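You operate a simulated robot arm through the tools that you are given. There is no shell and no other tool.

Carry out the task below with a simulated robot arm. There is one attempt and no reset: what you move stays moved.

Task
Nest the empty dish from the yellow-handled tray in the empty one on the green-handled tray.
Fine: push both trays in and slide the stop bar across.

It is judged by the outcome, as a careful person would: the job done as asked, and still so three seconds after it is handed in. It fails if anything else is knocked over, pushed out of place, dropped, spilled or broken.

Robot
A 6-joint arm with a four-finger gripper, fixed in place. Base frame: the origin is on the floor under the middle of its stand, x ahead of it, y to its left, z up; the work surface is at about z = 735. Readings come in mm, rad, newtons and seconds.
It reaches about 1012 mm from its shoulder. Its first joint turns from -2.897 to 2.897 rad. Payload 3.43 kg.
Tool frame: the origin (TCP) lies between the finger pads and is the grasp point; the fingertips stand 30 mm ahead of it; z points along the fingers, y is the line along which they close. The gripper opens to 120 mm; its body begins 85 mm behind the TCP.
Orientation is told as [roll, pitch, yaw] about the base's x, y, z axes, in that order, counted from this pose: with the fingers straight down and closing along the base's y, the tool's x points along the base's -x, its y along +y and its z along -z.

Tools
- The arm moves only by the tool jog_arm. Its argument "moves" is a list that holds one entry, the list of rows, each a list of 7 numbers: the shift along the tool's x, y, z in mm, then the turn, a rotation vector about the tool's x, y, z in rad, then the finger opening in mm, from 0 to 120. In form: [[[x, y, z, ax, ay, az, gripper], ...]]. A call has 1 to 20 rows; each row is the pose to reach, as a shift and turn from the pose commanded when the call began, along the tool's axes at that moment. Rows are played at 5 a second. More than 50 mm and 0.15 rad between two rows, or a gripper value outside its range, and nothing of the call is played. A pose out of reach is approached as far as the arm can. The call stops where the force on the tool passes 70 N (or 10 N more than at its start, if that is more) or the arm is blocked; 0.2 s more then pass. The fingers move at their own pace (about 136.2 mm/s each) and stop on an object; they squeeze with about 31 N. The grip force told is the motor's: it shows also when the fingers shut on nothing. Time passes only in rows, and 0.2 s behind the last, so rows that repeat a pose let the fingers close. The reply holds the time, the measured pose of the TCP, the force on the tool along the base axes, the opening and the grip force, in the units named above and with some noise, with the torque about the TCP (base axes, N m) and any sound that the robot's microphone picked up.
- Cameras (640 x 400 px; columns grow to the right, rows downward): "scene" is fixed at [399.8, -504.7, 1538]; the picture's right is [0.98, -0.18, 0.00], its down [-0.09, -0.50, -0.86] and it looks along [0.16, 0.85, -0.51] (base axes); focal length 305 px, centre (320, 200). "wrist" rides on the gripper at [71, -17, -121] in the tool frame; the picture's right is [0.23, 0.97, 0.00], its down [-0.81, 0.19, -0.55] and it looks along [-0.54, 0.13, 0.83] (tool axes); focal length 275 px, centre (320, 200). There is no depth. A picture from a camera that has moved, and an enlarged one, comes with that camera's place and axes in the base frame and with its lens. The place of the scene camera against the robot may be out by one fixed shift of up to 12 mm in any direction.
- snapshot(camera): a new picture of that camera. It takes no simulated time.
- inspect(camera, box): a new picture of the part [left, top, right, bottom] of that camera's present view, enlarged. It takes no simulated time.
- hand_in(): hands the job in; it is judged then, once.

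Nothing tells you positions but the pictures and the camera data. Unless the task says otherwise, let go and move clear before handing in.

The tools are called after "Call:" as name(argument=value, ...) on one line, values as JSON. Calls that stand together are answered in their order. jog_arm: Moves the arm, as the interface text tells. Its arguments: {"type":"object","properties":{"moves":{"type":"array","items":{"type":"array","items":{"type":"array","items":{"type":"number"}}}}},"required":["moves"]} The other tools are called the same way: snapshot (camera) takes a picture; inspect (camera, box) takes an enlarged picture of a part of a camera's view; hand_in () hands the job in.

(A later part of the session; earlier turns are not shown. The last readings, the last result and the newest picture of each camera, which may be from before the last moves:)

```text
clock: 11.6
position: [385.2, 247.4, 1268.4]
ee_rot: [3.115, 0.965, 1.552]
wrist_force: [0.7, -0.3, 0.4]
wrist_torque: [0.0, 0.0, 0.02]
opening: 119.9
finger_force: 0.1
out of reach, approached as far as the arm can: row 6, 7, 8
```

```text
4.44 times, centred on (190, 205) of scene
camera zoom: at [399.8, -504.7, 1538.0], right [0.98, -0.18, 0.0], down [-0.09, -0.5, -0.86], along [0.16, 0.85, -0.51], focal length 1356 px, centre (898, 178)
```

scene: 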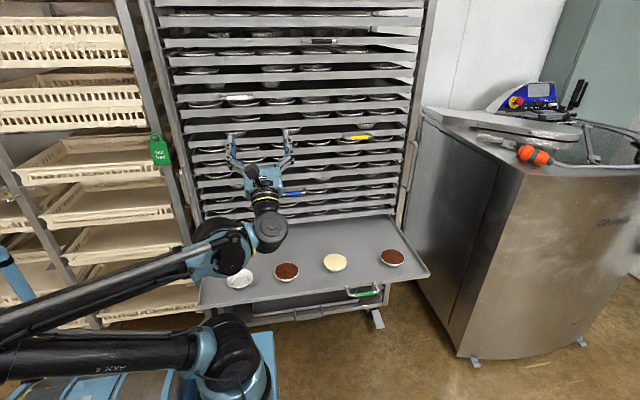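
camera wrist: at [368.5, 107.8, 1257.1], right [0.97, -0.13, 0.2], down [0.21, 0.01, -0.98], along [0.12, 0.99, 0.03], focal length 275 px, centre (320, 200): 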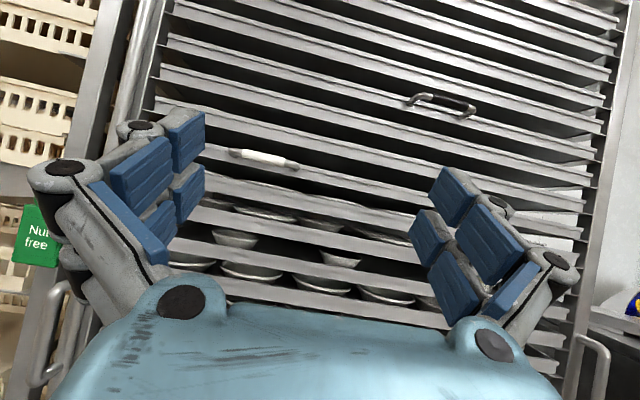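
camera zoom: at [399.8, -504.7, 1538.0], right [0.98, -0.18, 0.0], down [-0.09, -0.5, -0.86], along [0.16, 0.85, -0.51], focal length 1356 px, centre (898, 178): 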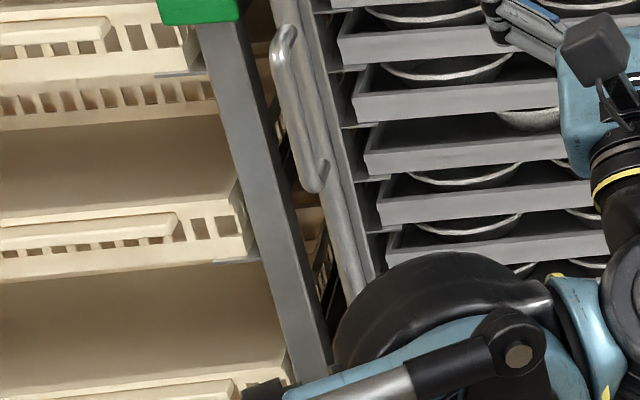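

The tube runs in front of the left post. I'll raise the arm so I can see the tube's upper end closely with the wrist camera and its lower end with the scene camera.

Call:
jog_arm(moves=[[[40, -5, 18, 0, 0, 0, 120], [80, -10, 36, 0, 0, 0, 120], [120, -15, 54, 0, 0, 0, 120], [160, -20, 72, 0, 0, 0, 120], [200, -25, 90, 0, 0, 0, 120], [235, -30, 108, 0, 0, 0, 120], [267, -35, 126, 0, 0, 0, 120]]])

Call:
snapshot(camera="wrist")

Call:
snapshot(camera="scene")

Call:
inspect(camera="scene", box=[140, 130, 240, 320])

Call:
inspect(camera="wrist", box=[60, 0, 240, 160])

```text
clock: 13.2
position: [348.1, 199.4, 1563.6]
ee_rot: [3.119, 0.965, 1.552]
wrist_force: [-0.5, 0.8, 0.5]
wrist_torque: [-0.01, 0.03, 0.01]
opening: 119.9
finger_force: 0.0
out of reach, approached as far as the arm can: row 1, 2
```

```text
taken
camera wrist: at [331.0, 59.5, 1552.0], right [0.97, -0.13, 0.2], down [0.2, 0.01, -0.98], along [0.13, 0.99, 0.03], focal length 275 px, centre (320, 200)
```

wrist: 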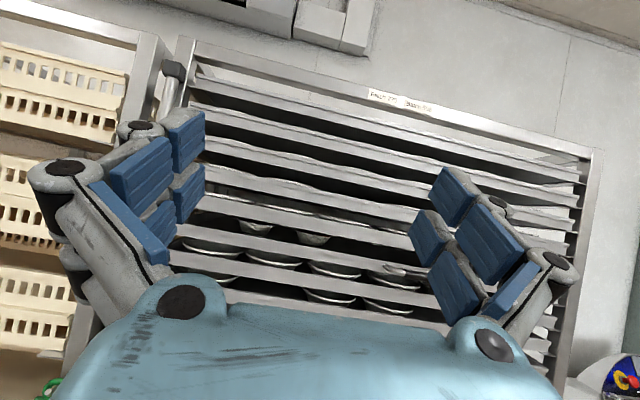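

```text
taken
```

scene: 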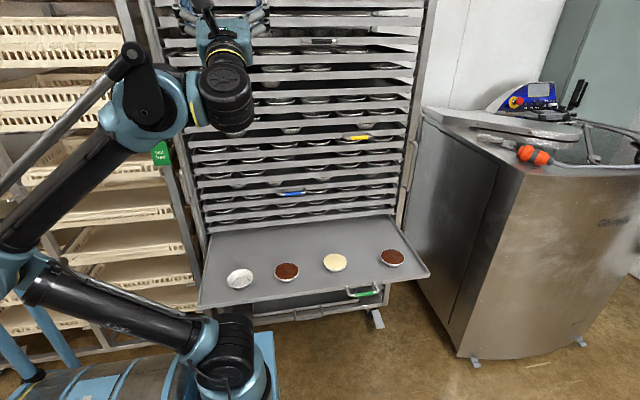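

```text
2.11 times, centred on (190, 225) of scene
camera zoom: at [399.8, -504.7, 1538.0], right [0.98, -0.18, 0.0], down [-0.09, -0.5, -0.86], along [0.16, 0.85, -0.51], focal length 642 px, centre (594, 147)
```

zoom: 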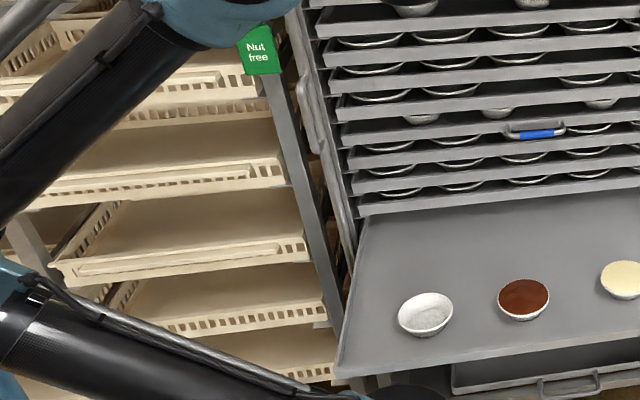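

```text
2.50 times, centred on (150, 80) of wrist
camera zoom: at [331.0, 59.5, 1552.0], right [0.97, -0.13, 0.2], down [0.2, 0.01, -0.98], along [0.13, 0.99, 0.03], focal length 688 px, centre (745, 500)
```

zoom: 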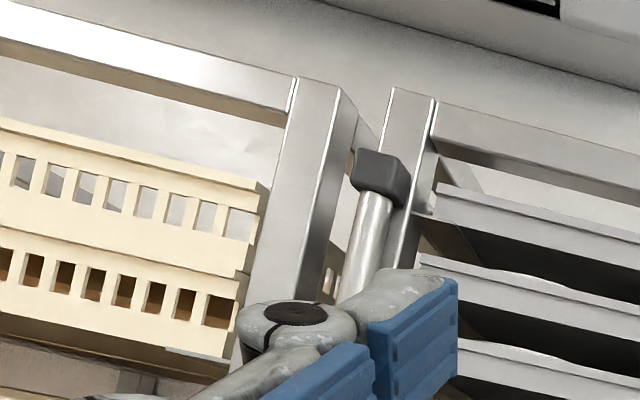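

Call:
inspect(camera="scene", box=[175, 140, 225, 200])

Call:
inspect(camera="scene", box=[185, 190, 235, 250])

Call:
inspect(camera="scene", box=[185, 250, 265, 330])

Call:
inspect(camera="scene", box=[370, 190, 420, 330])

```text
6.67 times, centred on (200, 170) of scene
camera zoom: at [399.8, -504.7, 1538.0], right [0.98, -0.18, 0.0], down [-0.09, -0.5, -0.86], along [0.16, 0.85, -0.51], focal length 2035 px, centre (1120, 400)
```

zoom: 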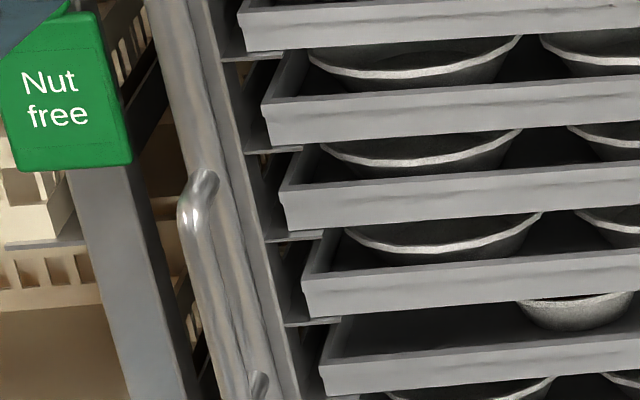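

```text
6.67 times, centred on (210, 220) of scene
camera zoom: at [399.8, -504.7, 1538.0], right [0.98, -0.18, 0.0], down [-0.09, -0.5, -0.86], along [0.16, 0.85, -0.51], focal length 2035 px, centre (1053, 67)
```

zoom: 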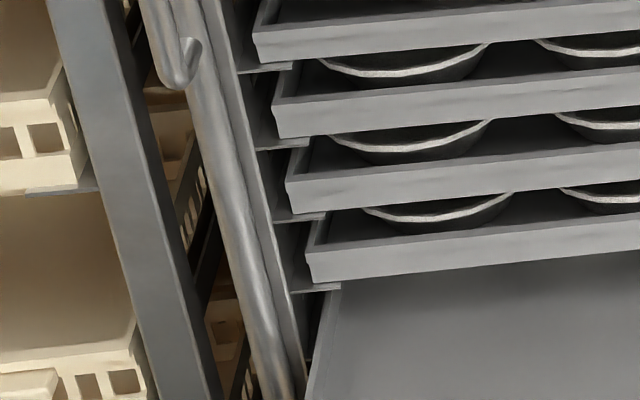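

```text
5.00 times, centred on (225, 290) of scene
camera zoom: at [399.8, -504.7, 1538.0], right [0.98, -0.18, 0.0], down [-0.09, -0.5, -0.86], along [0.16, 0.85, -0.51], focal length 1526 px, centre (795, -250)
```

zoom: 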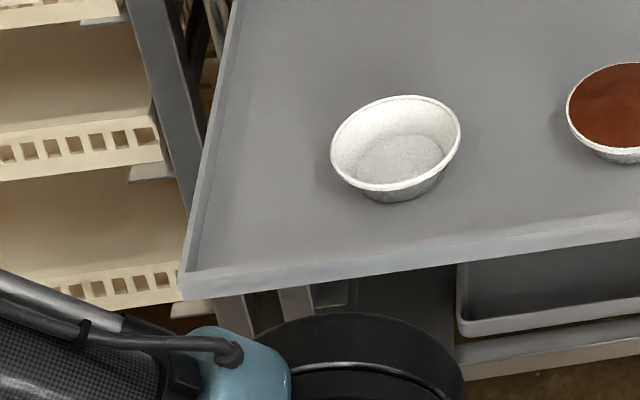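

```text
2.86 times, centred on (395, 260) of scene
camera zoom: at [399.8, -504.7, 1538.0], right [0.98, -0.18, 0.0], down [-0.09, -0.5, -0.86], along [0.16, 0.85, -0.51], focal length 872 px, centre (106, 29)
```

zoom: 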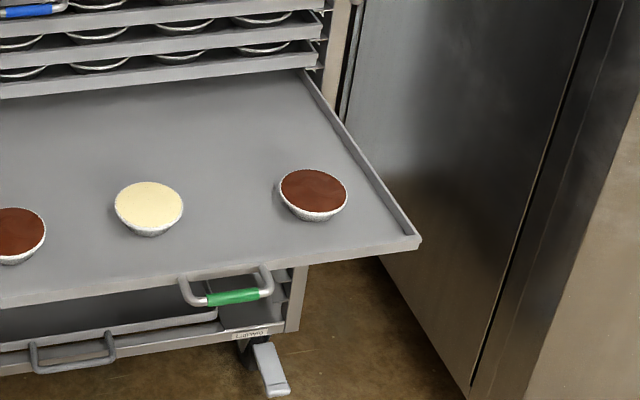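

The stop bar is a vertical tube about 27 mm thick at roughly x≈110, y≈545. It stands in front of the left post with a handle at z≈970–1130, and should slide +x once the trays are in. First I'll pull the yellow tray, whose handle bar I triangulate at [736, 522, 1161], so I'm orienting the gripper to grip it with fingers above and below.

Call:
jog_arm(moves=[[[-25, 30, -17, 0, -0.12, 0, 80], [-50, 60, -34, 0, -0.24, 0, 80], [-75, 90, -51, 0, -0.36, 0, 80], [-100, 120, -68, 0, -0.48, 0, 80], [-124, 150, -85, 0, -0.6, 0, 80]]])

Call:
jog_arm(moves=[[[-23, 21.6, 3, 0, 0, -0.1427, 80], [-46, 43, 6, 0, 0, -0.2855, 80], [-69, 65, 9, 0, 0, -0.428, 80], [-92, 86, 12, 0, 0, -0.571, 80], [-114, 108, 15, 0, 0, -0.714, 80], [-137, 130, 18, 0, 0, -0.857, 80], [-160, 151, 21, 0, 0, -0.999, 80], [-182, 173, 24, 0, 0, -1.142, 80], [-205, 195, 27, 0, 0, -1.285, 80], [-228, 216, 30, 0, 0, -1.428, 80], [-250, 238, 40, 0, 0, -1.57, 80]]])

Call:
snapshot(camera="wrist")

Call:
snapshot(camera="scene")

```text
clock: 14.4
position: [495.8, 200.3, 1413.3]
ee_rot: [1.853, 1.558, 0.283]
wrist_force: [-0.6, -0.4, -0.6]
wrist_torque: [-0.03, 0.01, -0.03]
opening: 79.8
finger_force: 0.1
```

```text
clock: 16.8
position: [736.4, 243.3, 1167.9]
ee_rot: [1.577, -0.014, -0.001]
wrist_force: [0.2, -0.6, 0.3]
wrist_torque: [-0.02, 0.02, -0.06]
opening: 80.2
finger_force: 0.2
```

```text
taken
camera wrist: at [667.1, 122.9, 1148.5], right [-0.24, -0.01, 0.97], down [0.81, -0.55, 0.2], along [0.54, 0.83, 0.14], focal length 275 px, centre (320, 200)
```

wrist: 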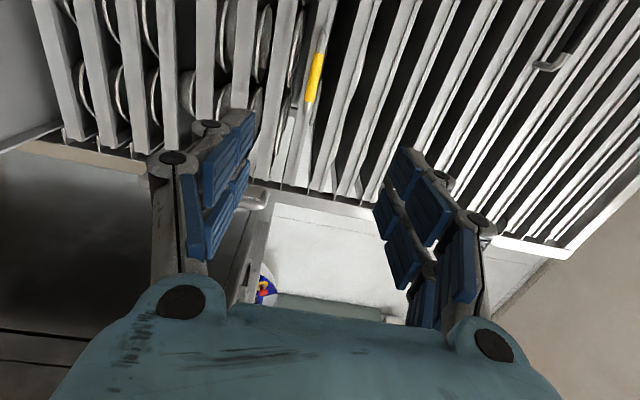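

```text
taken
```

scene: 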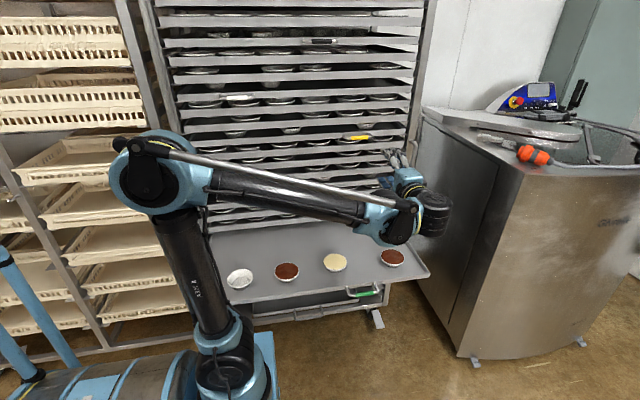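

Call:
inspect(camera="wrist", box=[230, 0, 390, 200])

```text
2.00 times, centred on (310, 100) of wrist
camera zoom: at [667.1, 122.9, 1148.5], right [-0.24, -0.01, 0.97], down [0.81, -0.55, 0.2], along [0.54, 0.83, 0.14], focal length 551 px, centre (340, 400)
```

zoom: 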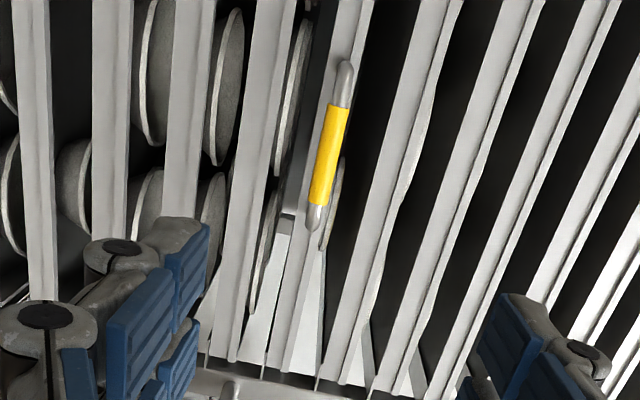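

The handle bar spans x≈683–780 at y≈522, z≈1160. I'll move in toward it in stages.

Call:
jog_arm(moves=[[[0, -7, 40, 0, 0, 0, 80], [0, -7, 80, 0, 0, 0, 80], [0, -7, 120, 0, 0, 0, 80], [0, -7, 160, 0, 0, 0, 80], [0, -7, 195, 0, 0, 0, 80]]])

Call:
snapshot(camera="wrist")

Call:
inspect(camera="scene", box=[320, 110, 420, 210])

```text
clock: 18.0
position: [736.8, 436.1, 1160.2]
ee_rot: [1.575, -0.014, 0.0]
wrist_force: [0.1, 0.4, 1.0]
wrist_torque: [-0.02, 0.04, -0.02]
opening: 80.1
finger_force: 0.1
```

```text
taken
camera wrist: at [666.6, 315.9, 1141.4], right [-0.24, -0.01, 0.97], down [0.81, -0.55, 0.2], along [0.54, 0.83, 0.14], focal length 275 px, centre (320, 200)
```

wrist: 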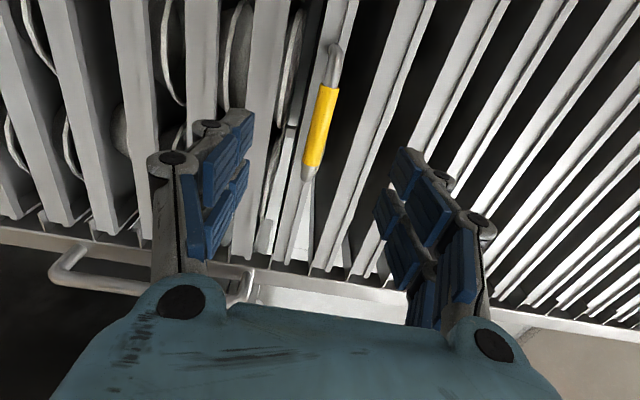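

```text
4.00 times, centred on (370, 160) of scene
camera zoom: at [399.8, -504.7, 1538.0], right [0.98, -0.18, 0.0], down [-0.09, -0.5, -0.86], along [0.16, 0.85, -0.51], focal length 1221 px, centre (120, 360)
```

zoom: 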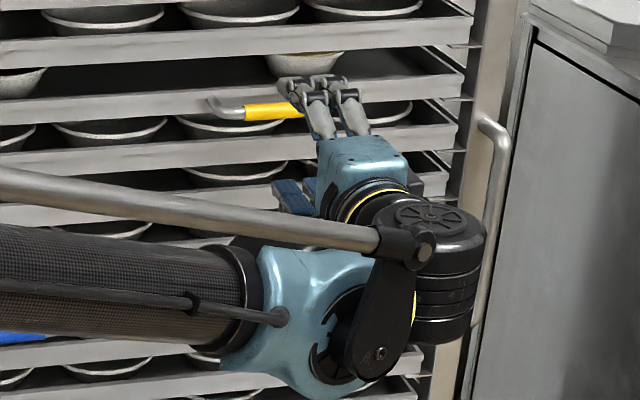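

Aligned with the handle: it projects to z≈1160, right between the upper and lower fingers. Advancing about 76 mm and closing.

Call:
jog_arm(moves=[[[0, 0, 30, 0, 0, 0, 80], [0, 0, 55, 0, 0, 0, 80], [0, 0, 70, 0, 0, 0, 80], [0, 0, 78, 0, 0, 0, 80]]])

Call:
snapshot(camera="wrist")

Call:
inspect(camera="scene", box=[320, 110, 420, 210])

```text
clock: 19.0
position: [737.7, 513.2, 1161.7]
ee_rot: [1.576, -0.013, 0.0]
wrist_force: [-0.6, -0.7, -0.3]
wrist_torque: [-0.01, -0.02, 0.0]
opening: 79.8
finger_force: 0.1
```

```text
taken
camera wrist: at [667.2, 393.2, 1142.7], right [-0.24, -0.01, 0.97], down [0.81, -0.55, 0.2], along [0.54, 0.83, 0.14], focal length 275 px, centre (320, 200)
```

wrist: 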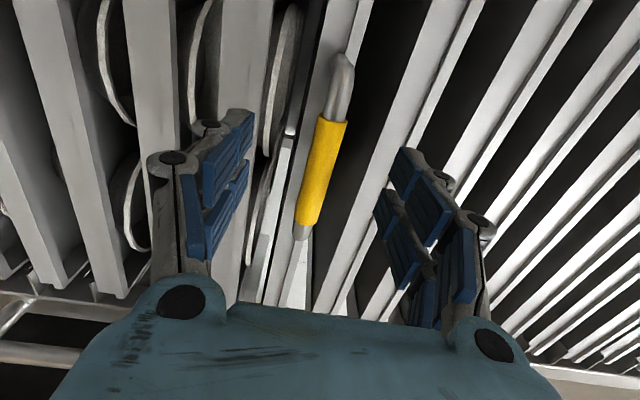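

```text
4.00 times, centred on (370, 160) of scene
camera zoom: at [399.8, -504.7, 1538.0], right [0.98, -0.18, 0.0], down [-0.09, -0.5, -0.86], along [0.16, 0.85, -0.51], focal length 1221 px, centre (120, 360)
```

zoom: 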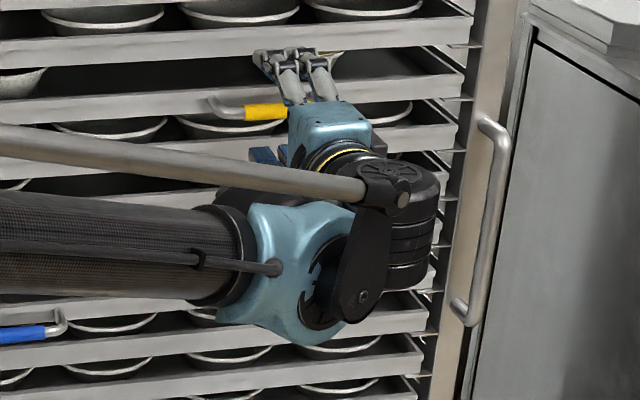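

The bar sits between the fingers. Closing the grip.

Call:
jog_arm(moves=[[[0, 0, 0, 0, 0, 0, 60], [0, 0, 0, 0, 0, 0, 40], [0, 0, 0, 0, 0, 0, 20], [0, 0, 0, 0, 0, 0, 5], [0, 0, 0, 0, 0, 0, 5], [0, 0, 0, 0, 0, 0, 5]]])

Call:
snapshot(camera="wrist")

```text
clock: 20.4
position: [737.5, 512.3, 1160.6]
ee_rot: [1.575, -0.013, 0.002]
wrist_force: [-4.2, -2.9, -14.8]
wrist_torque: [-0.19, 0.39, 0.01]
opening: 13.4
finger_force: 6.9
```

```text
taken
camera wrist: at [667.3, 393.0, 1142.3], right [-0.24, -0.01, 0.97], down [0.81, -0.55, 0.2], along [0.54, 0.83, 0.14], focal length 275 px, centre (320, 200)
```

wrist: 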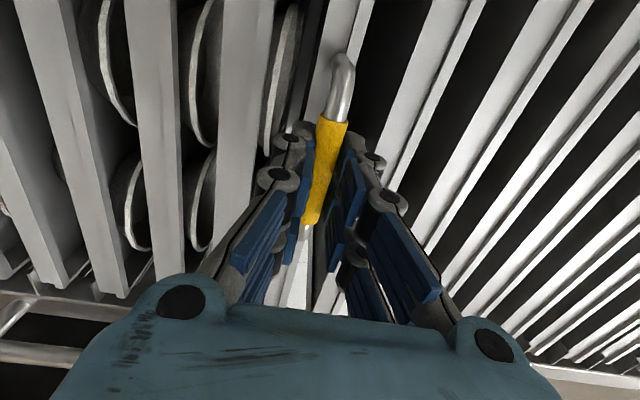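

Gripped on the 13 mm bar; there is a slight vertical load, so I'll lower 2 mm and then begin pulling slowly.

Call:
jog_arm(moves=[[[0, -2, 0, 0, 0, 0, 0], [0, -2, -3, 0, 0, 0, 0], [0, -2, -8, 0, 0, 0, 0], [0, -2, -16, 0, 0, 0, 0], [0, -2, -24, 0, 0, 0, 0], [0, -2, -32, 0, 0, 0, 0], [0, -2, -37, 0, 0, 0, 0], [0, -2, -40, 0, 0, 0, 0]]])

Call:
snapshot(camera="wrist")

Call:
inspect(camera="scene", box=[180, 80, 440, 240])

```text
clock: 22.2
position: [738.4, 473.9, 1160.0]
ee_rot: [1.577, -0.012, 0.001]
wrist_force: [-24.4, 3.6, -3.9]
wrist_torque: [0.03, 1.45, 0.98]
opening: 10.2
finger_force: 43.2
```

```text
taken
camera wrist: at [667.7, 354.6, 1140.8], right [-0.24, -0.01, 0.97], down [0.81, -0.55, 0.2], along [0.53, 0.83, 0.14], focal length 275 px, centre (320, 200)
```

wrist: 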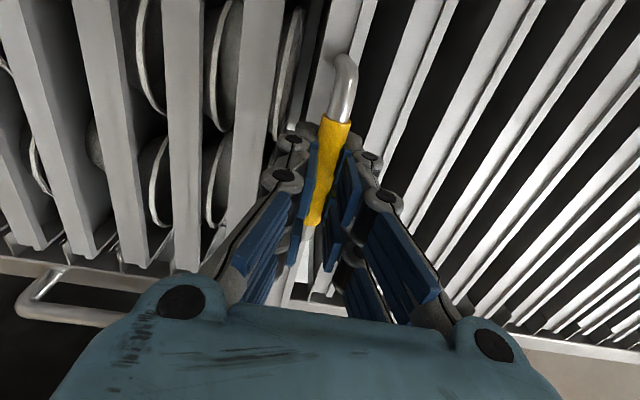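

```text
2.46 times, centred on (310, 160) of scene
camera zoom: at [399.8, -504.7, 1538.0], right [0.98, -0.18, 0.0], down [-0.09, -0.5, -0.86], along [0.16, 0.85, -0.51], focal length 751 px, centre (345, 298)
```

zoom: 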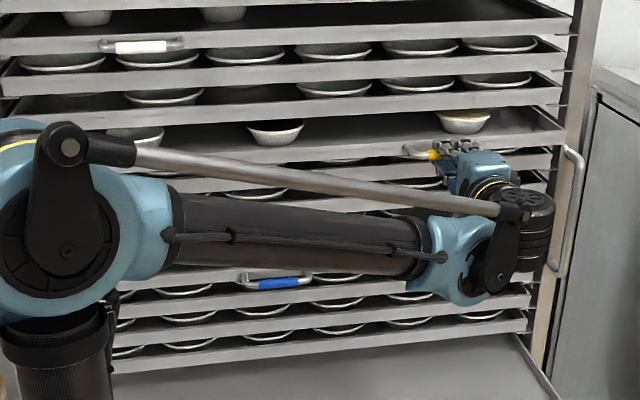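

The tray slides out with the handle (about 40 mm so far). Some sideways load appears; I'll check the dishes and then continue with a small x relief.

Call:
inspect(camera="scene", box=[210, 115, 410, 155])

Call:
jog_arm(moves=[[[1.5, 0, 0, 0, 0, 0, 0], [1.5, 0, -4, 0, 0, 0, 0], [1.5, 0, -12, 0, 0, 0, 0], [1.5, 0, -20, 0, 0, 0, 0], [1.5, 0, -28, 0, 0, 0, 0], [1.5, 0, -32, 0, 0, 0, 0]]])

```text
3.20 times, centred on (310, 135) of scene
camera zoom: at [399.8, -504.7, 1538.0], right [0.98, -0.18, 0.0], down [-0.09, -0.5, -0.86], along [0.16, 0.85, -0.51], focal length 977 px, centre (352, 408)
```

zoom: 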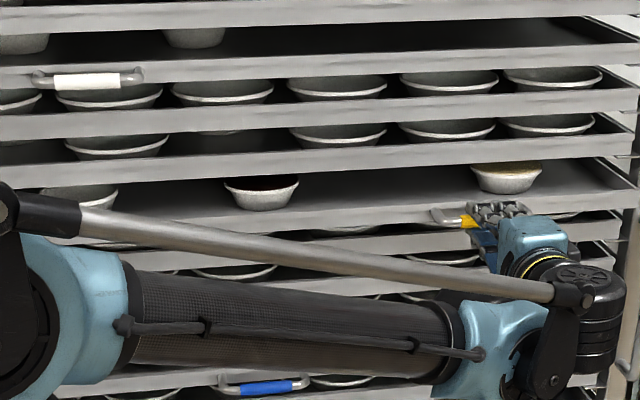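

```text
clock: 23.6
position: [737.6, 443.8, 1160.4]
ee_rot: [1.578, -0.013, 0.0]
wrist_force: [4.0, 3.3, 7.1]
wrist_torque: [0.02, 1.41, -0.97]
opening: 10.2
finger_force: 43.2
```

The load is now small. Continuing the pull slowly to about 280 mm total.

Call:
jog_arm(moves=[[[0, 0, -4, 0, 0, 0, 0], [0, 0, -14, 0, 0, 0, 0], [0, 0, -26, 0, 0, 0, 0], [0, 0, -38, 0, 0, 0, 0], [0, 0, -50, 0, 0, 0, 0], [0, 0, -62, 0, 0, 0, 0], [0, 0, -74, 0, 0, 0, 0], [0, 0, -86, 0, 0, 0, 0], [0, 0, -98, 0, 0, 0, 0], [0, 0, -104, 0, 0, 0, 0]]])

Call:
snapshot(camera="scene")

```text
clock: 25.8
position: [737.5, 337.3, 1159.5]
ee_rot: [1.578, -0.012, -0.002]
wrist_force: [29.3, 3.4, 38.9]
wrist_torque: [0.43, 1.51, -0.3]
opening: 10.4
finger_force: 43.4
```

```text
taken
```

scene: 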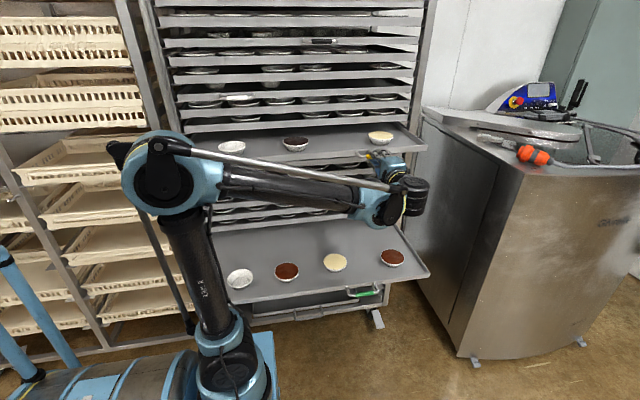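

The left dish on the yellow tray looks white and empty, the middle one dark-filled, the right one cream-filled. I'll relieve x and z loads slightly and keep pulling.

Call:
jog_arm(moves=[[[-1.2, 2, 0, 0, 0, 0, 0], [-1.2, 2, -4, 0, 0, 0, 0], [-1.2, 2, -14, 0, 0, 0, 0], [-1.2, 2, -26, 0, 0, 0, 0], [-1.2, 2, -38, 0, 0, 0, 0], [-1.2, 2, -46, 0, 0, 0, 0], [-1.2, 2, -50, 0, 0, 0, 0]]])

Call:
inspect(camera="scene", box=[180, 100, 440, 260])

```text
clock: 27.4
position: [737.4, 288.4, 1159.2]
ee_rot: [1.575, -0.013, 0.002]
wrist_force: [-4.0, 2.0, 9.7]
wrist_torque: [0.14, 1.44, 0.14]
opening: 10.1
finger_force: 44.0
```

```text
2.46 times, centred on (310, 180) of scene
camera zoom: at [399.8, -504.7, 1538.0], right [0.98, -0.18, 0.0], down [-0.09, -0.5, -0.86], along [0.16, 0.85, -0.51], focal length 751 px, centre (345, 249)
```

zoom: 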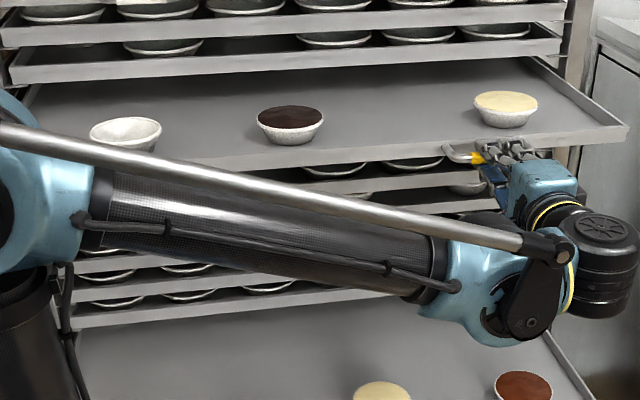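

Loads are fine. One more 50 mm of pull.

Call:
jog_arm(moves=[[[0, 0.5, -4, 0, 0, 0, 0], [0, 0.5, -14, 0, 0, 0, 0], [0, 0.5, -26, 0, 0, 0, 0], [0, 0.5, -38, 0, 0, 0, 0], [0, 0.5, -46, 0, 0, 0, 0], [0, 0.5, -50, 0, 0, 0, 0]]])

Call:
inspect(camera="scene", box=[180, 100, 440, 260])

```text
clock: 28.8
position: [738.0, 239.8, 1159.4]
ee_rot: [1.576, -0.012, 0.001]
wrist_force: [-10.4, 1.2, -19.9]
wrist_torque: [-0.23, 1.42, 0.05]
opening: 10.3
finger_force: 43.9
```

```text
2.46 times, centred on (310, 180) of scene
camera zoom: at [399.8, -504.7, 1538.0], right [0.98, -0.18, 0.0], down [-0.09, -0.5, -0.86], along [0.16, 0.85, -0.51], focal length 751 px, centre (345, 249)
```

zoom: 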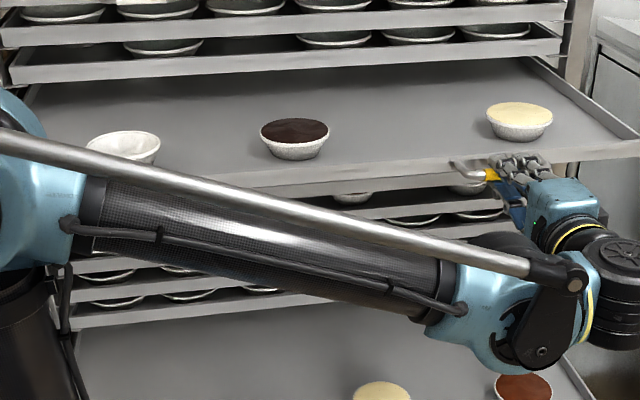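

The tray is out about 272 mm. I'll relieve the vertical load, release, and back off.

Call:
jog_arm(moves=[[[-0.4, -0.8, 0, 0, 0, 0, 0], [-0.4, -0.8, 0, 0, 0, 0, 20], [-0.4, -0.8, 0, 0, 0, 0, 50], [-0.4, -0.8, 0, 0, 0, 0, 80], [-0.4, -0.8, 0, 0, 0, 0, 80]]])

Call:
jog_arm(moves=[[[0, 0, -20, 0, 0, 0, 80], [0, 0, -50, 0, 0, 0, 80], [0, 0, -80, 0, 0, 0, 80]]])

Call:
snapshot(camera="wrist")

Call:
snapshot(camera="scene")

```text
clock: 30.0
position: [738.8, 239.7, 1159.8]
ee_rot: [1.576, -0.012, 0.001]
wrist_force: [0.8, 0.2, -1.4]
wrist_torque: [-0.03, 0.0, 0.0]
opening: 80.3
finger_force: 0.1
```

```text
clock: 30.8
position: [737.1, 159.6, 1160.2]
ee_rot: [1.576, -0.012, 0.0]
wrist_force: [-1.0, -0.1, 0.9]
wrist_torque: [0.0, 0.01, -0.02]
opening: 80.1
finger_force: 0.0
```

```text
taken
camera wrist: at [667.2, 38.7, 1140.8], right [-0.24, -0.01, 0.97], down [0.81, -0.55, 0.2], along [0.54, 0.83, 0.14], focal length 275 px, centre (320, 200)
```

wrist: 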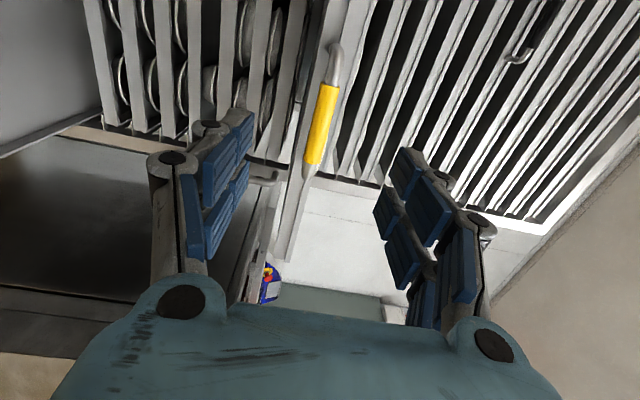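

```text
taken
```

scene: 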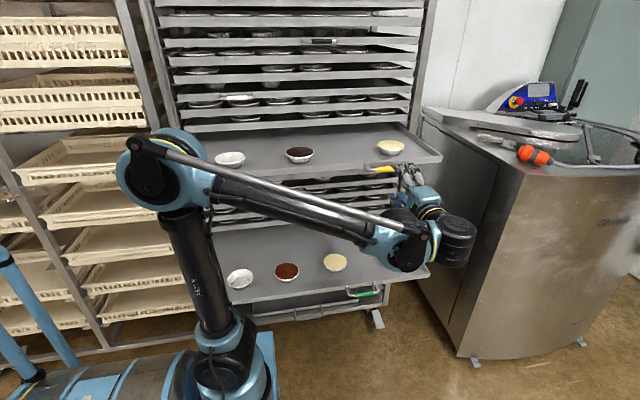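

Call:
inspect(camera="scene", box=[190, 130, 290, 190])

Call:
inspect(camera="scene", box=[270, 120, 450, 200])

```text
6.40 times, centred on (240, 160) of scene
camera zoom: at [399.8, -504.7, 1538.0], right [0.98, -0.18, 0.0], down [-0.09, -0.5, -0.86], along [0.16, 0.85, -0.51], focal length 1953 px, centre (832, 456)
```

zoom: 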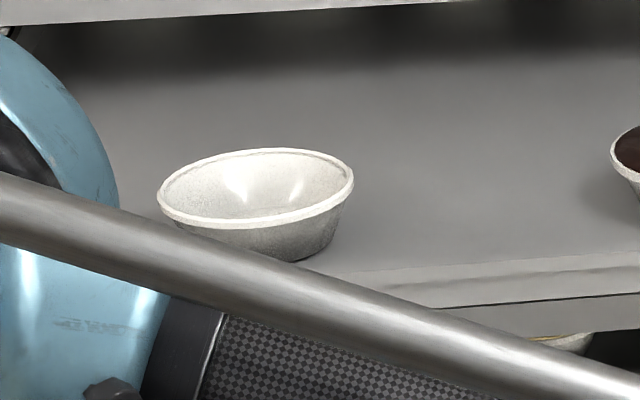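

```text
3.56 times, centred on (360, 160) of scene
camera zoom: at [399.8, -504.7, 1538.0], right [0.98, -0.18, 0.0], down [-0.09, -0.5, -0.86], along [0.16, 0.85, -0.51], focal length 1085 px, centre (178, 342)
```

zoom: 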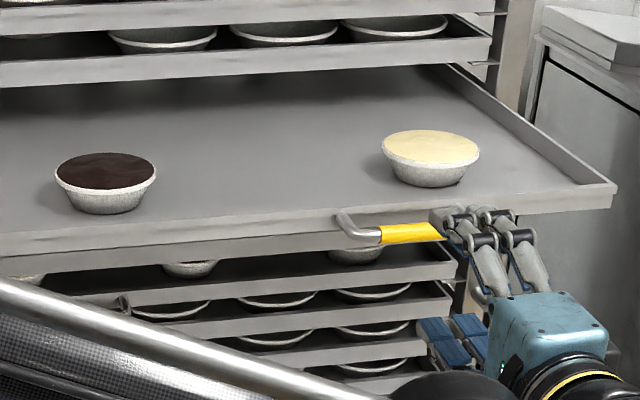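

The left dish (x≈291, y≈402, rim z≈1172) is empty; the others are filled. I'll now go up and turn the fingers down to hover near it.

Call:
jog_arm(moves=[[[20, 30, 0, 0.1, 0, 0, 80], [47, 55, 4, 0.243, 0, 0, 100], [74, 78, 8, 0.386, 0, 0, 120], [102, 100, 14, 0.53, 0, 0, 120], [130, 122, 20, 0.673, 0, 0, 120], [158, 144, 26, 0.816, 0, 0, 120], [186, 166, 32, 0.959, 0, 0, 120], [214, 188, 38, 1.102, 0, 0, 120], [243, 210, 46, 1.245, 0, 0, 120], [272, 230, 54, 1.388, 0, 0, 120], [300, 240, 60, 1.53, 0, 0, 120], [300, 240, 60, 1.575, 0, 0, 120]]])

Call:
snapshot(camera="wrist")

Call:
snapshot(camera="scene")

```text
clock: 33.4
position: [436.7, 217.7, 1394.9]
ee_rot: [0.001, -0.011, 0.0]
wrist_force: [-0.9, 0.2, 0.2]
wrist_torque: [0.02, -0.04, -0.01]
opening: 120.0
finger_force: 0.1
```

```text
taken
camera wrist: at [363.6, 200.5, 1515.5], right [-0.23, 0.97, 0.0], down [0.8, 0.19, 0.56], along [0.55, 0.13, -0.83], focal length 275 px, centre (320, 200)
```

wrist: 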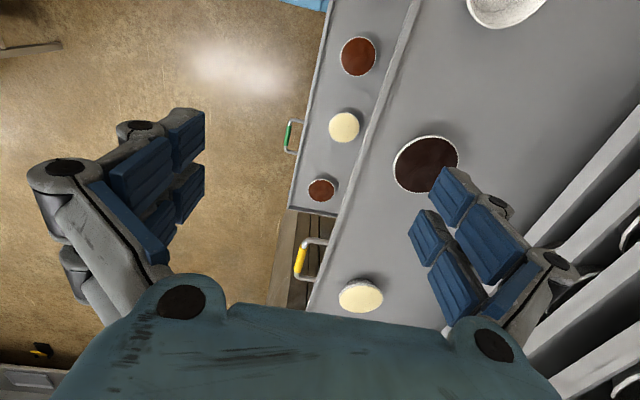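

```text
taken
```

scene: 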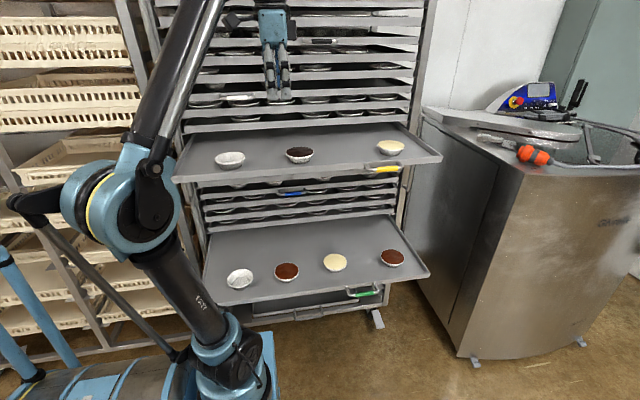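

I'll hover above the white dish for an accurate look.

Call:
jog_arm(moves=[[[30, 34, 12, 0, 0, 0, 120], [60, 68, 24, 0, 0, 0, 120], [90, 102, 36, 0, 0, 0, 120], [120, 136, 48, 0, 0, 0, 120], [146, 170, 60, 0, 0, 0, 120]]])

Call:
snapshot(camera="wrist")

Call:
snapshot(camera="scene")

```text
clock: 34.6
position: [290.5, 387.5, 1335.6]
ee_rot: [0.003, -0.012, 0.0]
wrist_force: [0.4, -1.8, -0.3]
wrist_torque: [0.03, 0.03, -0.05]
opening: 119.9
finger_force: 0.1
```

```text
taken
camera wrist: at [217.3, 370.2, 1454.1], right [-0.23, 0.97, 0.0], down [0.8, 0.19, 0.56], along [0.55, 0.13, -0.83], focal length 275 px, centre (320, 200)
```

wrist: 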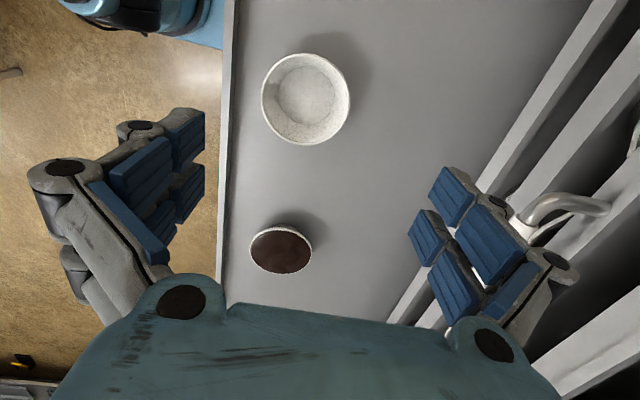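

```text
taken
```

scene: 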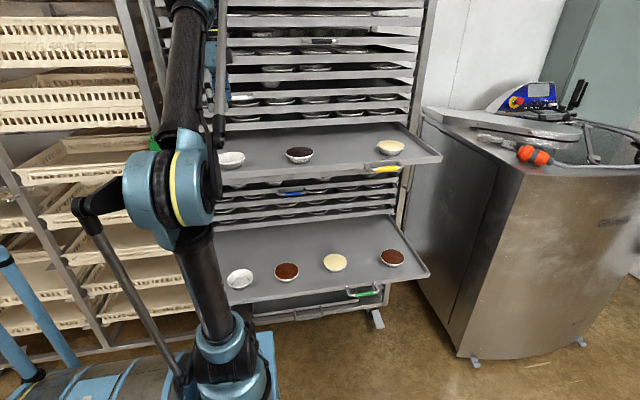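

From this view the empty dish's rim centre is about x≈290, y≈373. I'll shift over it and lower some to refine, including its rim height.

Call:
jog_arm(moves=[[[0, -7, 25, 0, 0, 0, 120], [1, -14, 50, 0, 0, 0, 120], [1, -14, 75, 0, 0, 0, 120]]])

Call:
snapshot(camera="wrist")

Call:
inspect(camera="scene", box=[190, 80, 290, 190])

```text
clock: 35.4
position: [291.0, 372.8, 1258.1]
ee_rot: [0.001, -0.013, 0.0]
wrist_force: [-0.2, -0.6, -0.6]
wrist_torque: [0.01, -0.01, -0.02]
opening: 119.8
finger_force: 0.1
```

```text
taken
camera wrist: at [219.2, 354.8, 1378.3], right [-0.23, 0.97, 0.0], down [0.8, 0.19, 0.56], along [0.55, 0.13, -0.83], focal length 275 px, centre (320, 200)
```

wrist: 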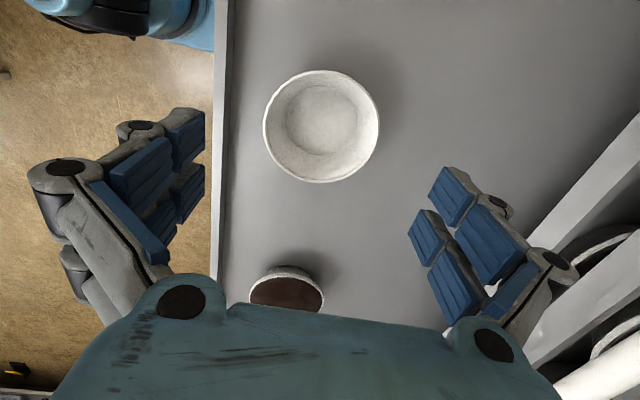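

```text
3.64 times, centred on (240, 135) of scene
camera zoom: at [399.8, -504.7, 1538.0], right [0.98, -0.18, 0.0], down [-0.09, -0.5, -0.86], along [0.16, 0.85, -0.51], focal length 1110 px, centre (611, 436)
```

zoom: 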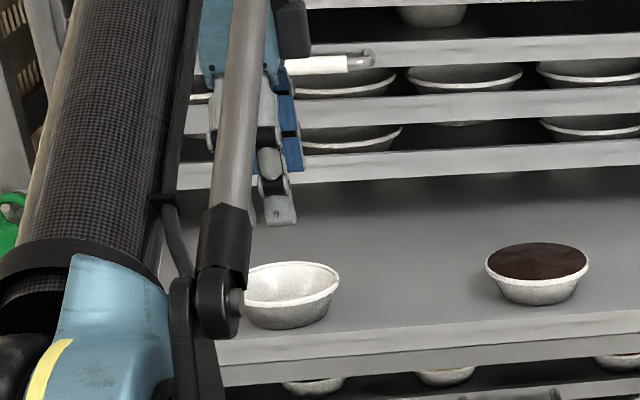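

Triangulating the two views puts the rim at about [288, 372.5, 1177], Ø≈87 mm. I'll lower around it with open fingers.

Call:
jog_arm(moves=[[[3, 0, 15, 0, 0, 0, 120], [3, 0, 30, 0, 0, 0, 120], [3, 0, 42, 0, 0, 0, 120], [3, 0, 50, 0, 0, 0, 120]]])

Call:
snapshot(camera="wrist")

Call:
inspect(camera="scene", box=[190, 80, 290, 190])

```text
clock: 36.4
position: [288.2, 372.9, 1209.1]
ee_rot: [-0.001, -0.014, 0.001]
wrist_force: [0.6, 0.3, 0.4]
wrist_torque: [-0.02, -0.01, 0.02]
opening: 120.2
finger_force: 0.0
```

```text
taken
camera wrist: at [216.0, 355.9, 1329.1], right [-0.23, 0.97, 0.0], down [0.8, 0.19, 0.56], along [0.55, 0.13, -0.83], focal length 275 px, centre (320, 200)
```

wrist: 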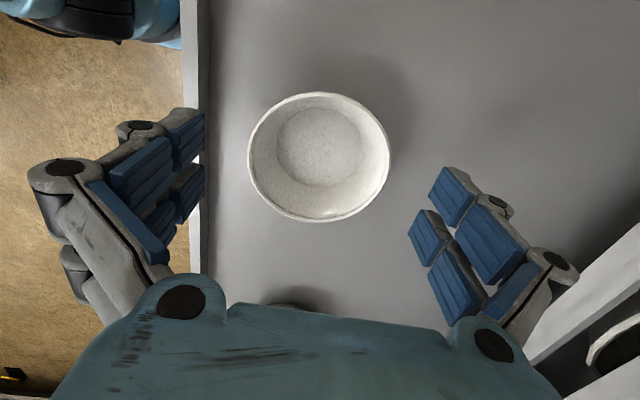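

```text
3.64 times, centred on (240, 135) of scene
camera zoom: at [399.8, -504.7, 1538.0], right [0.98, -0.18, 0.0], down [-0.09, -0.5, -0.86], along [0.16, 0.85, -0.51], focal length 1110 px, centre (611, 436)
```

zoom: 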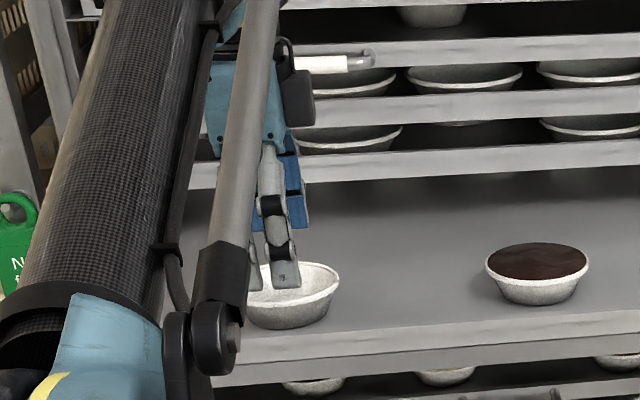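

The rim is centred between the fingers and at z≈1175. Lowering 17 mm more and closing gently.

Call:
jog_arm(moves=[[[0, 0, 8, 0, 0, 0, 120], [0, 0, 17, 0, 0, 0, 120], [0, 0, 17, 0, 0, 0, 110]]])

Call:
snapshot(camera="wrist")

Call:
inspect(camera="scene", box=[200, 110, 270, 180])

```text
clock: 37.2
position: [288.1, 371.9, 1192.0]
ee_rot: [0.001, -0.012, 0.001]
wrist_force: [0.1, -0.2, 0.6]
wrist_torque: [-0.01, 0.01, -0.03]
opening: 110.3
finger_force: 0.1
```

```text
taken
camera wrist: at [215.9, 355.4, 1312.3], right [-0.23, 0.97, 0.0], down [0.8, 0.19, 0.56], along [0.55, 0.13, -0.83], focal length 275 px, centre (320, 200)
```

wrist: 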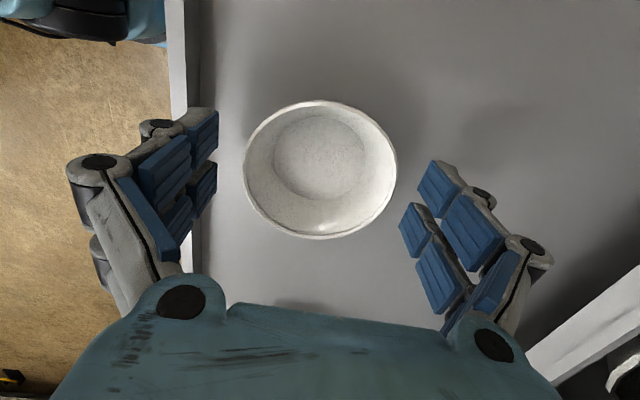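

```text
5.71 times, centred on (235, 145) of scene
camera zoom: at [399.8, -504.7, 1538.0], right [0.98, -0.18, 0.0], down [-0.09, -0.5, -0.86], along [0.16, 0.85, -0.51], focal length 1744 px, centre (806, 514)
```

zoom: 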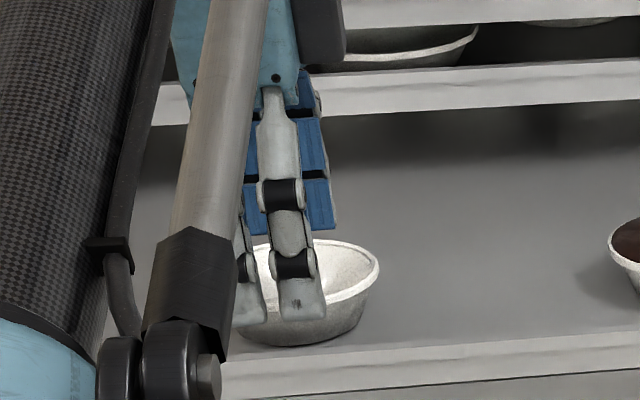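

Fingers straddle the dish. Closing gently on the rim.

Call:
jog_arm(moves=[[[0, 0, 0, 0, 0, 0, 104], [0, 0, 0, 0, 0, 0, 98], [0, 0, 0, 0, 0, 0, 94], [0, 0, 0, 0, 0, 0, 91], [0, 0, 0, 0, 0, 0, 88], [0, 0, 0, 0, 0, 0, 85], [0, 0, 0, 0, 0, 0, 82], [0, 0, 0, 0, 0, 0, 80]]])

Call:
snapshot(camera="wrist")

Call:
inspect(camera="scene", box=[200, 110, 270, 180])

```text
clock: 39.0
position: [289.1, 372.6, 1193.7]
ee_rot: [0.003, -0.014, 0.001]
wrist_force: [0.2, 0.3, 8.9]
wrist_torque: [0.05, 0.01, 0.0]
opening: 82.5
finger_force: 30.9
```

```text
taken
camera wrist: at [215.8, 355.4, 1312.6], right [-0.23, 0.97, 0.0], down [0.8, 0.19, 0.56], along [0.55, 0.13, -0.83], focal length 275 px, centre (320, 200)
```

wrist: 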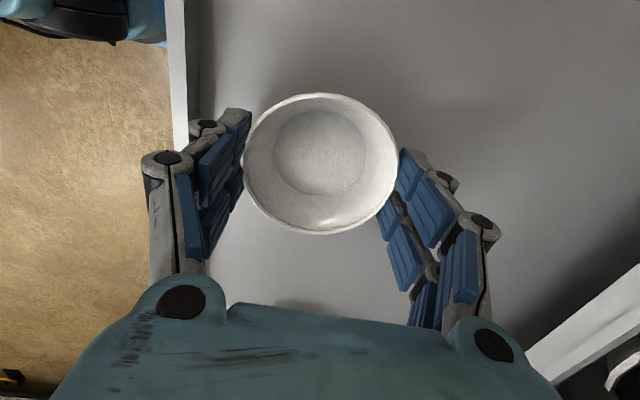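

```text
5.71 times, centred on (235, 145) of scene
camera zoom: at [399.8, -504.7, 1538.0], right [0.98, -0.18, 0.0], down [-0.09, -0.5, -0.86], along [0.16, 0.85, -0.51], focal length 1744 px, centre (806, 514)
```

zoom: 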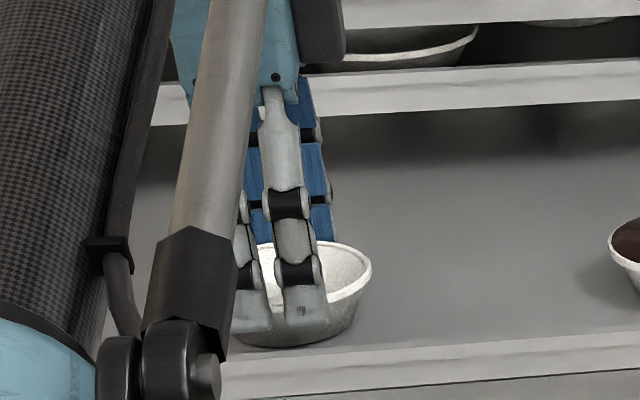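

The rim is gripped (31 N at 82.5 mm). Lifting slowly to check the hold.

Call:
jog_arm(moves=[[[0, 0, -3, 0, 0, 0, 78], [0, 0, -8, 0, 0, 0, 78], [0, 0, -15, 0, 0, 0, 78], [0, 0, -22, 0, 0, 0, 78], [0, 0, -30, 0, 0, 0, 78]]])

Call:
snapshot(camera="wrist")

Call:
inspect(camera="scene", box=[200, 100, 270, 180])

```text
clock: 40.2
position: [286.5, 373.2, 1223.3]
ee_rot: [0.003, -0.012, -0.001]
wrist_force: [0.0, -0.1, -0.5]
wrist_torque: [0.02, -0.01, -0.01]
opening: 82.2
finger_force: 30.6
```

```text
taken
camera wrist: at [215.3, 355.9, 1342.4], right [-0.23, 0.97, 0.0], down [0.8, 0.19, 0.56], along [0.55, 0.13, -0.83], focal length 275 px, centre (320, 200)
```

wrist: 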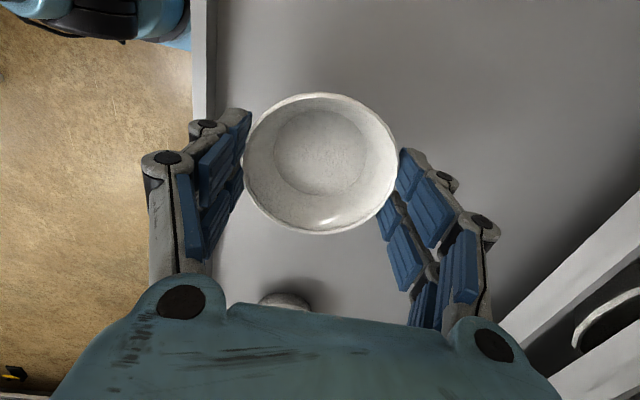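

```text
5.00 times, centred on (235, 140) of scene
camera zoom: at [399.8, -504.7, 1538.0], right [0.98, -0.18, 0.0], down [-0.09, -0.5, -0.86], along [0.16, 0.85, -0.51], focal length 1526 px, centre (745, 500)
```

zoom: 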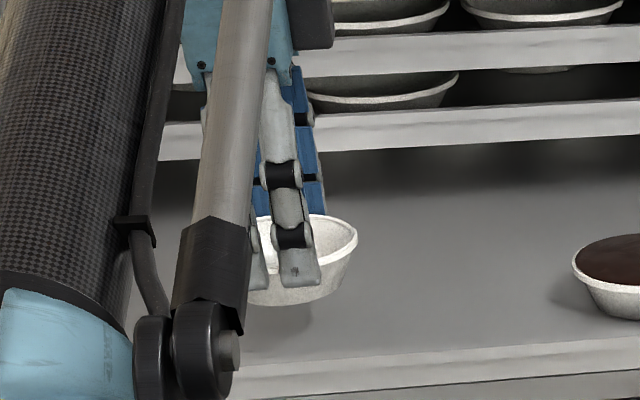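

The dish is held level and securely, with its rim centred about 21 mm ahead of the TCP. The yellow tray blocks access to the green one below, so I'll carry the dish clear in front of it. Then I'll nudge the yellow tray part-way in by its handle using the back of the gripper. First: lift and travel right, above the tray.

Call:
jog_arm(moves=[[[0, 0, -20, 0, 0, 0, 78], [0, 0, -45, 0, 0, 0, 78], [-10, -2, -67, 0, 0, 0, 78], [-35, -7, -70, 0, 0, 0, 78], [-65, -13, -70, 0, 0, 0, 78], [-95, -19, -70, 0, 0, 0, 78], [-125, -25, -70, 0, 0, 0, 78], [-155, -31, -70, 0, 0, 0, 78], [-185, -37, -70, 0, 0, 0, 78], [-215, -43, -70, 0, 0, 0, 78], [-245, -49, -70, 0, 0, 0, 78], [-275, -55, -70, 0, 0, 0, 78], [-305, -61, -70, 0, 0, 0, 78], [-335, -67, -70, 0, 0, 0, 78], [-355, -71, -70, 0, 0, 0, 78], [-363, -72, -70, 0, 0, 0, 78]]])

Call:
snapshot(camera="wrist")

Call:
snapshot(camera="scene")

```text
clock: 43.6
position: [650.4, 301.0, 1296.0]
ee_rot: [0.001, -0.012, -0.001]
wrist_force: [0.1, -0.5, -0.6]
wrist_torque: [0.0, -0.03, 0.01]
opening: 82.5
finger_force: 31.5
```

```text
taken
camera wrist: at [577.5, 284.1, 1416.1], right [-0.23, 0.97, 0.0], down [0.8, 0.19, 0.56], along [0.55, 0.13, -0.83], focal length 275 px, centre (320, 200)
```

wrist: 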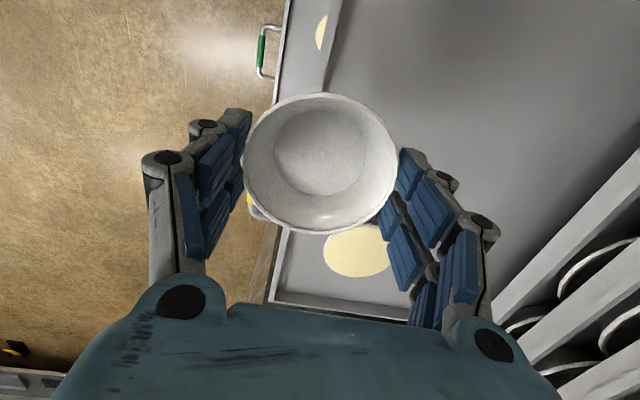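

```text
taken
```

scene: 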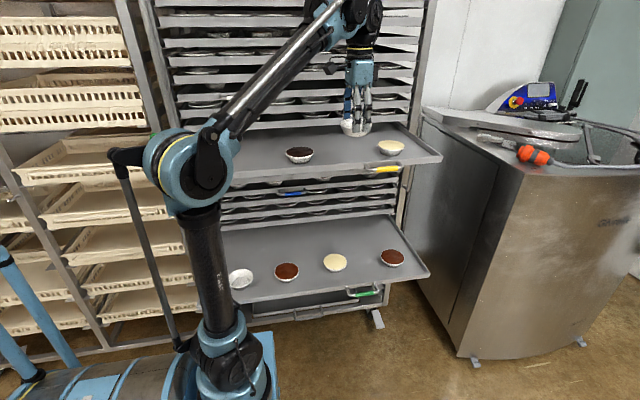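

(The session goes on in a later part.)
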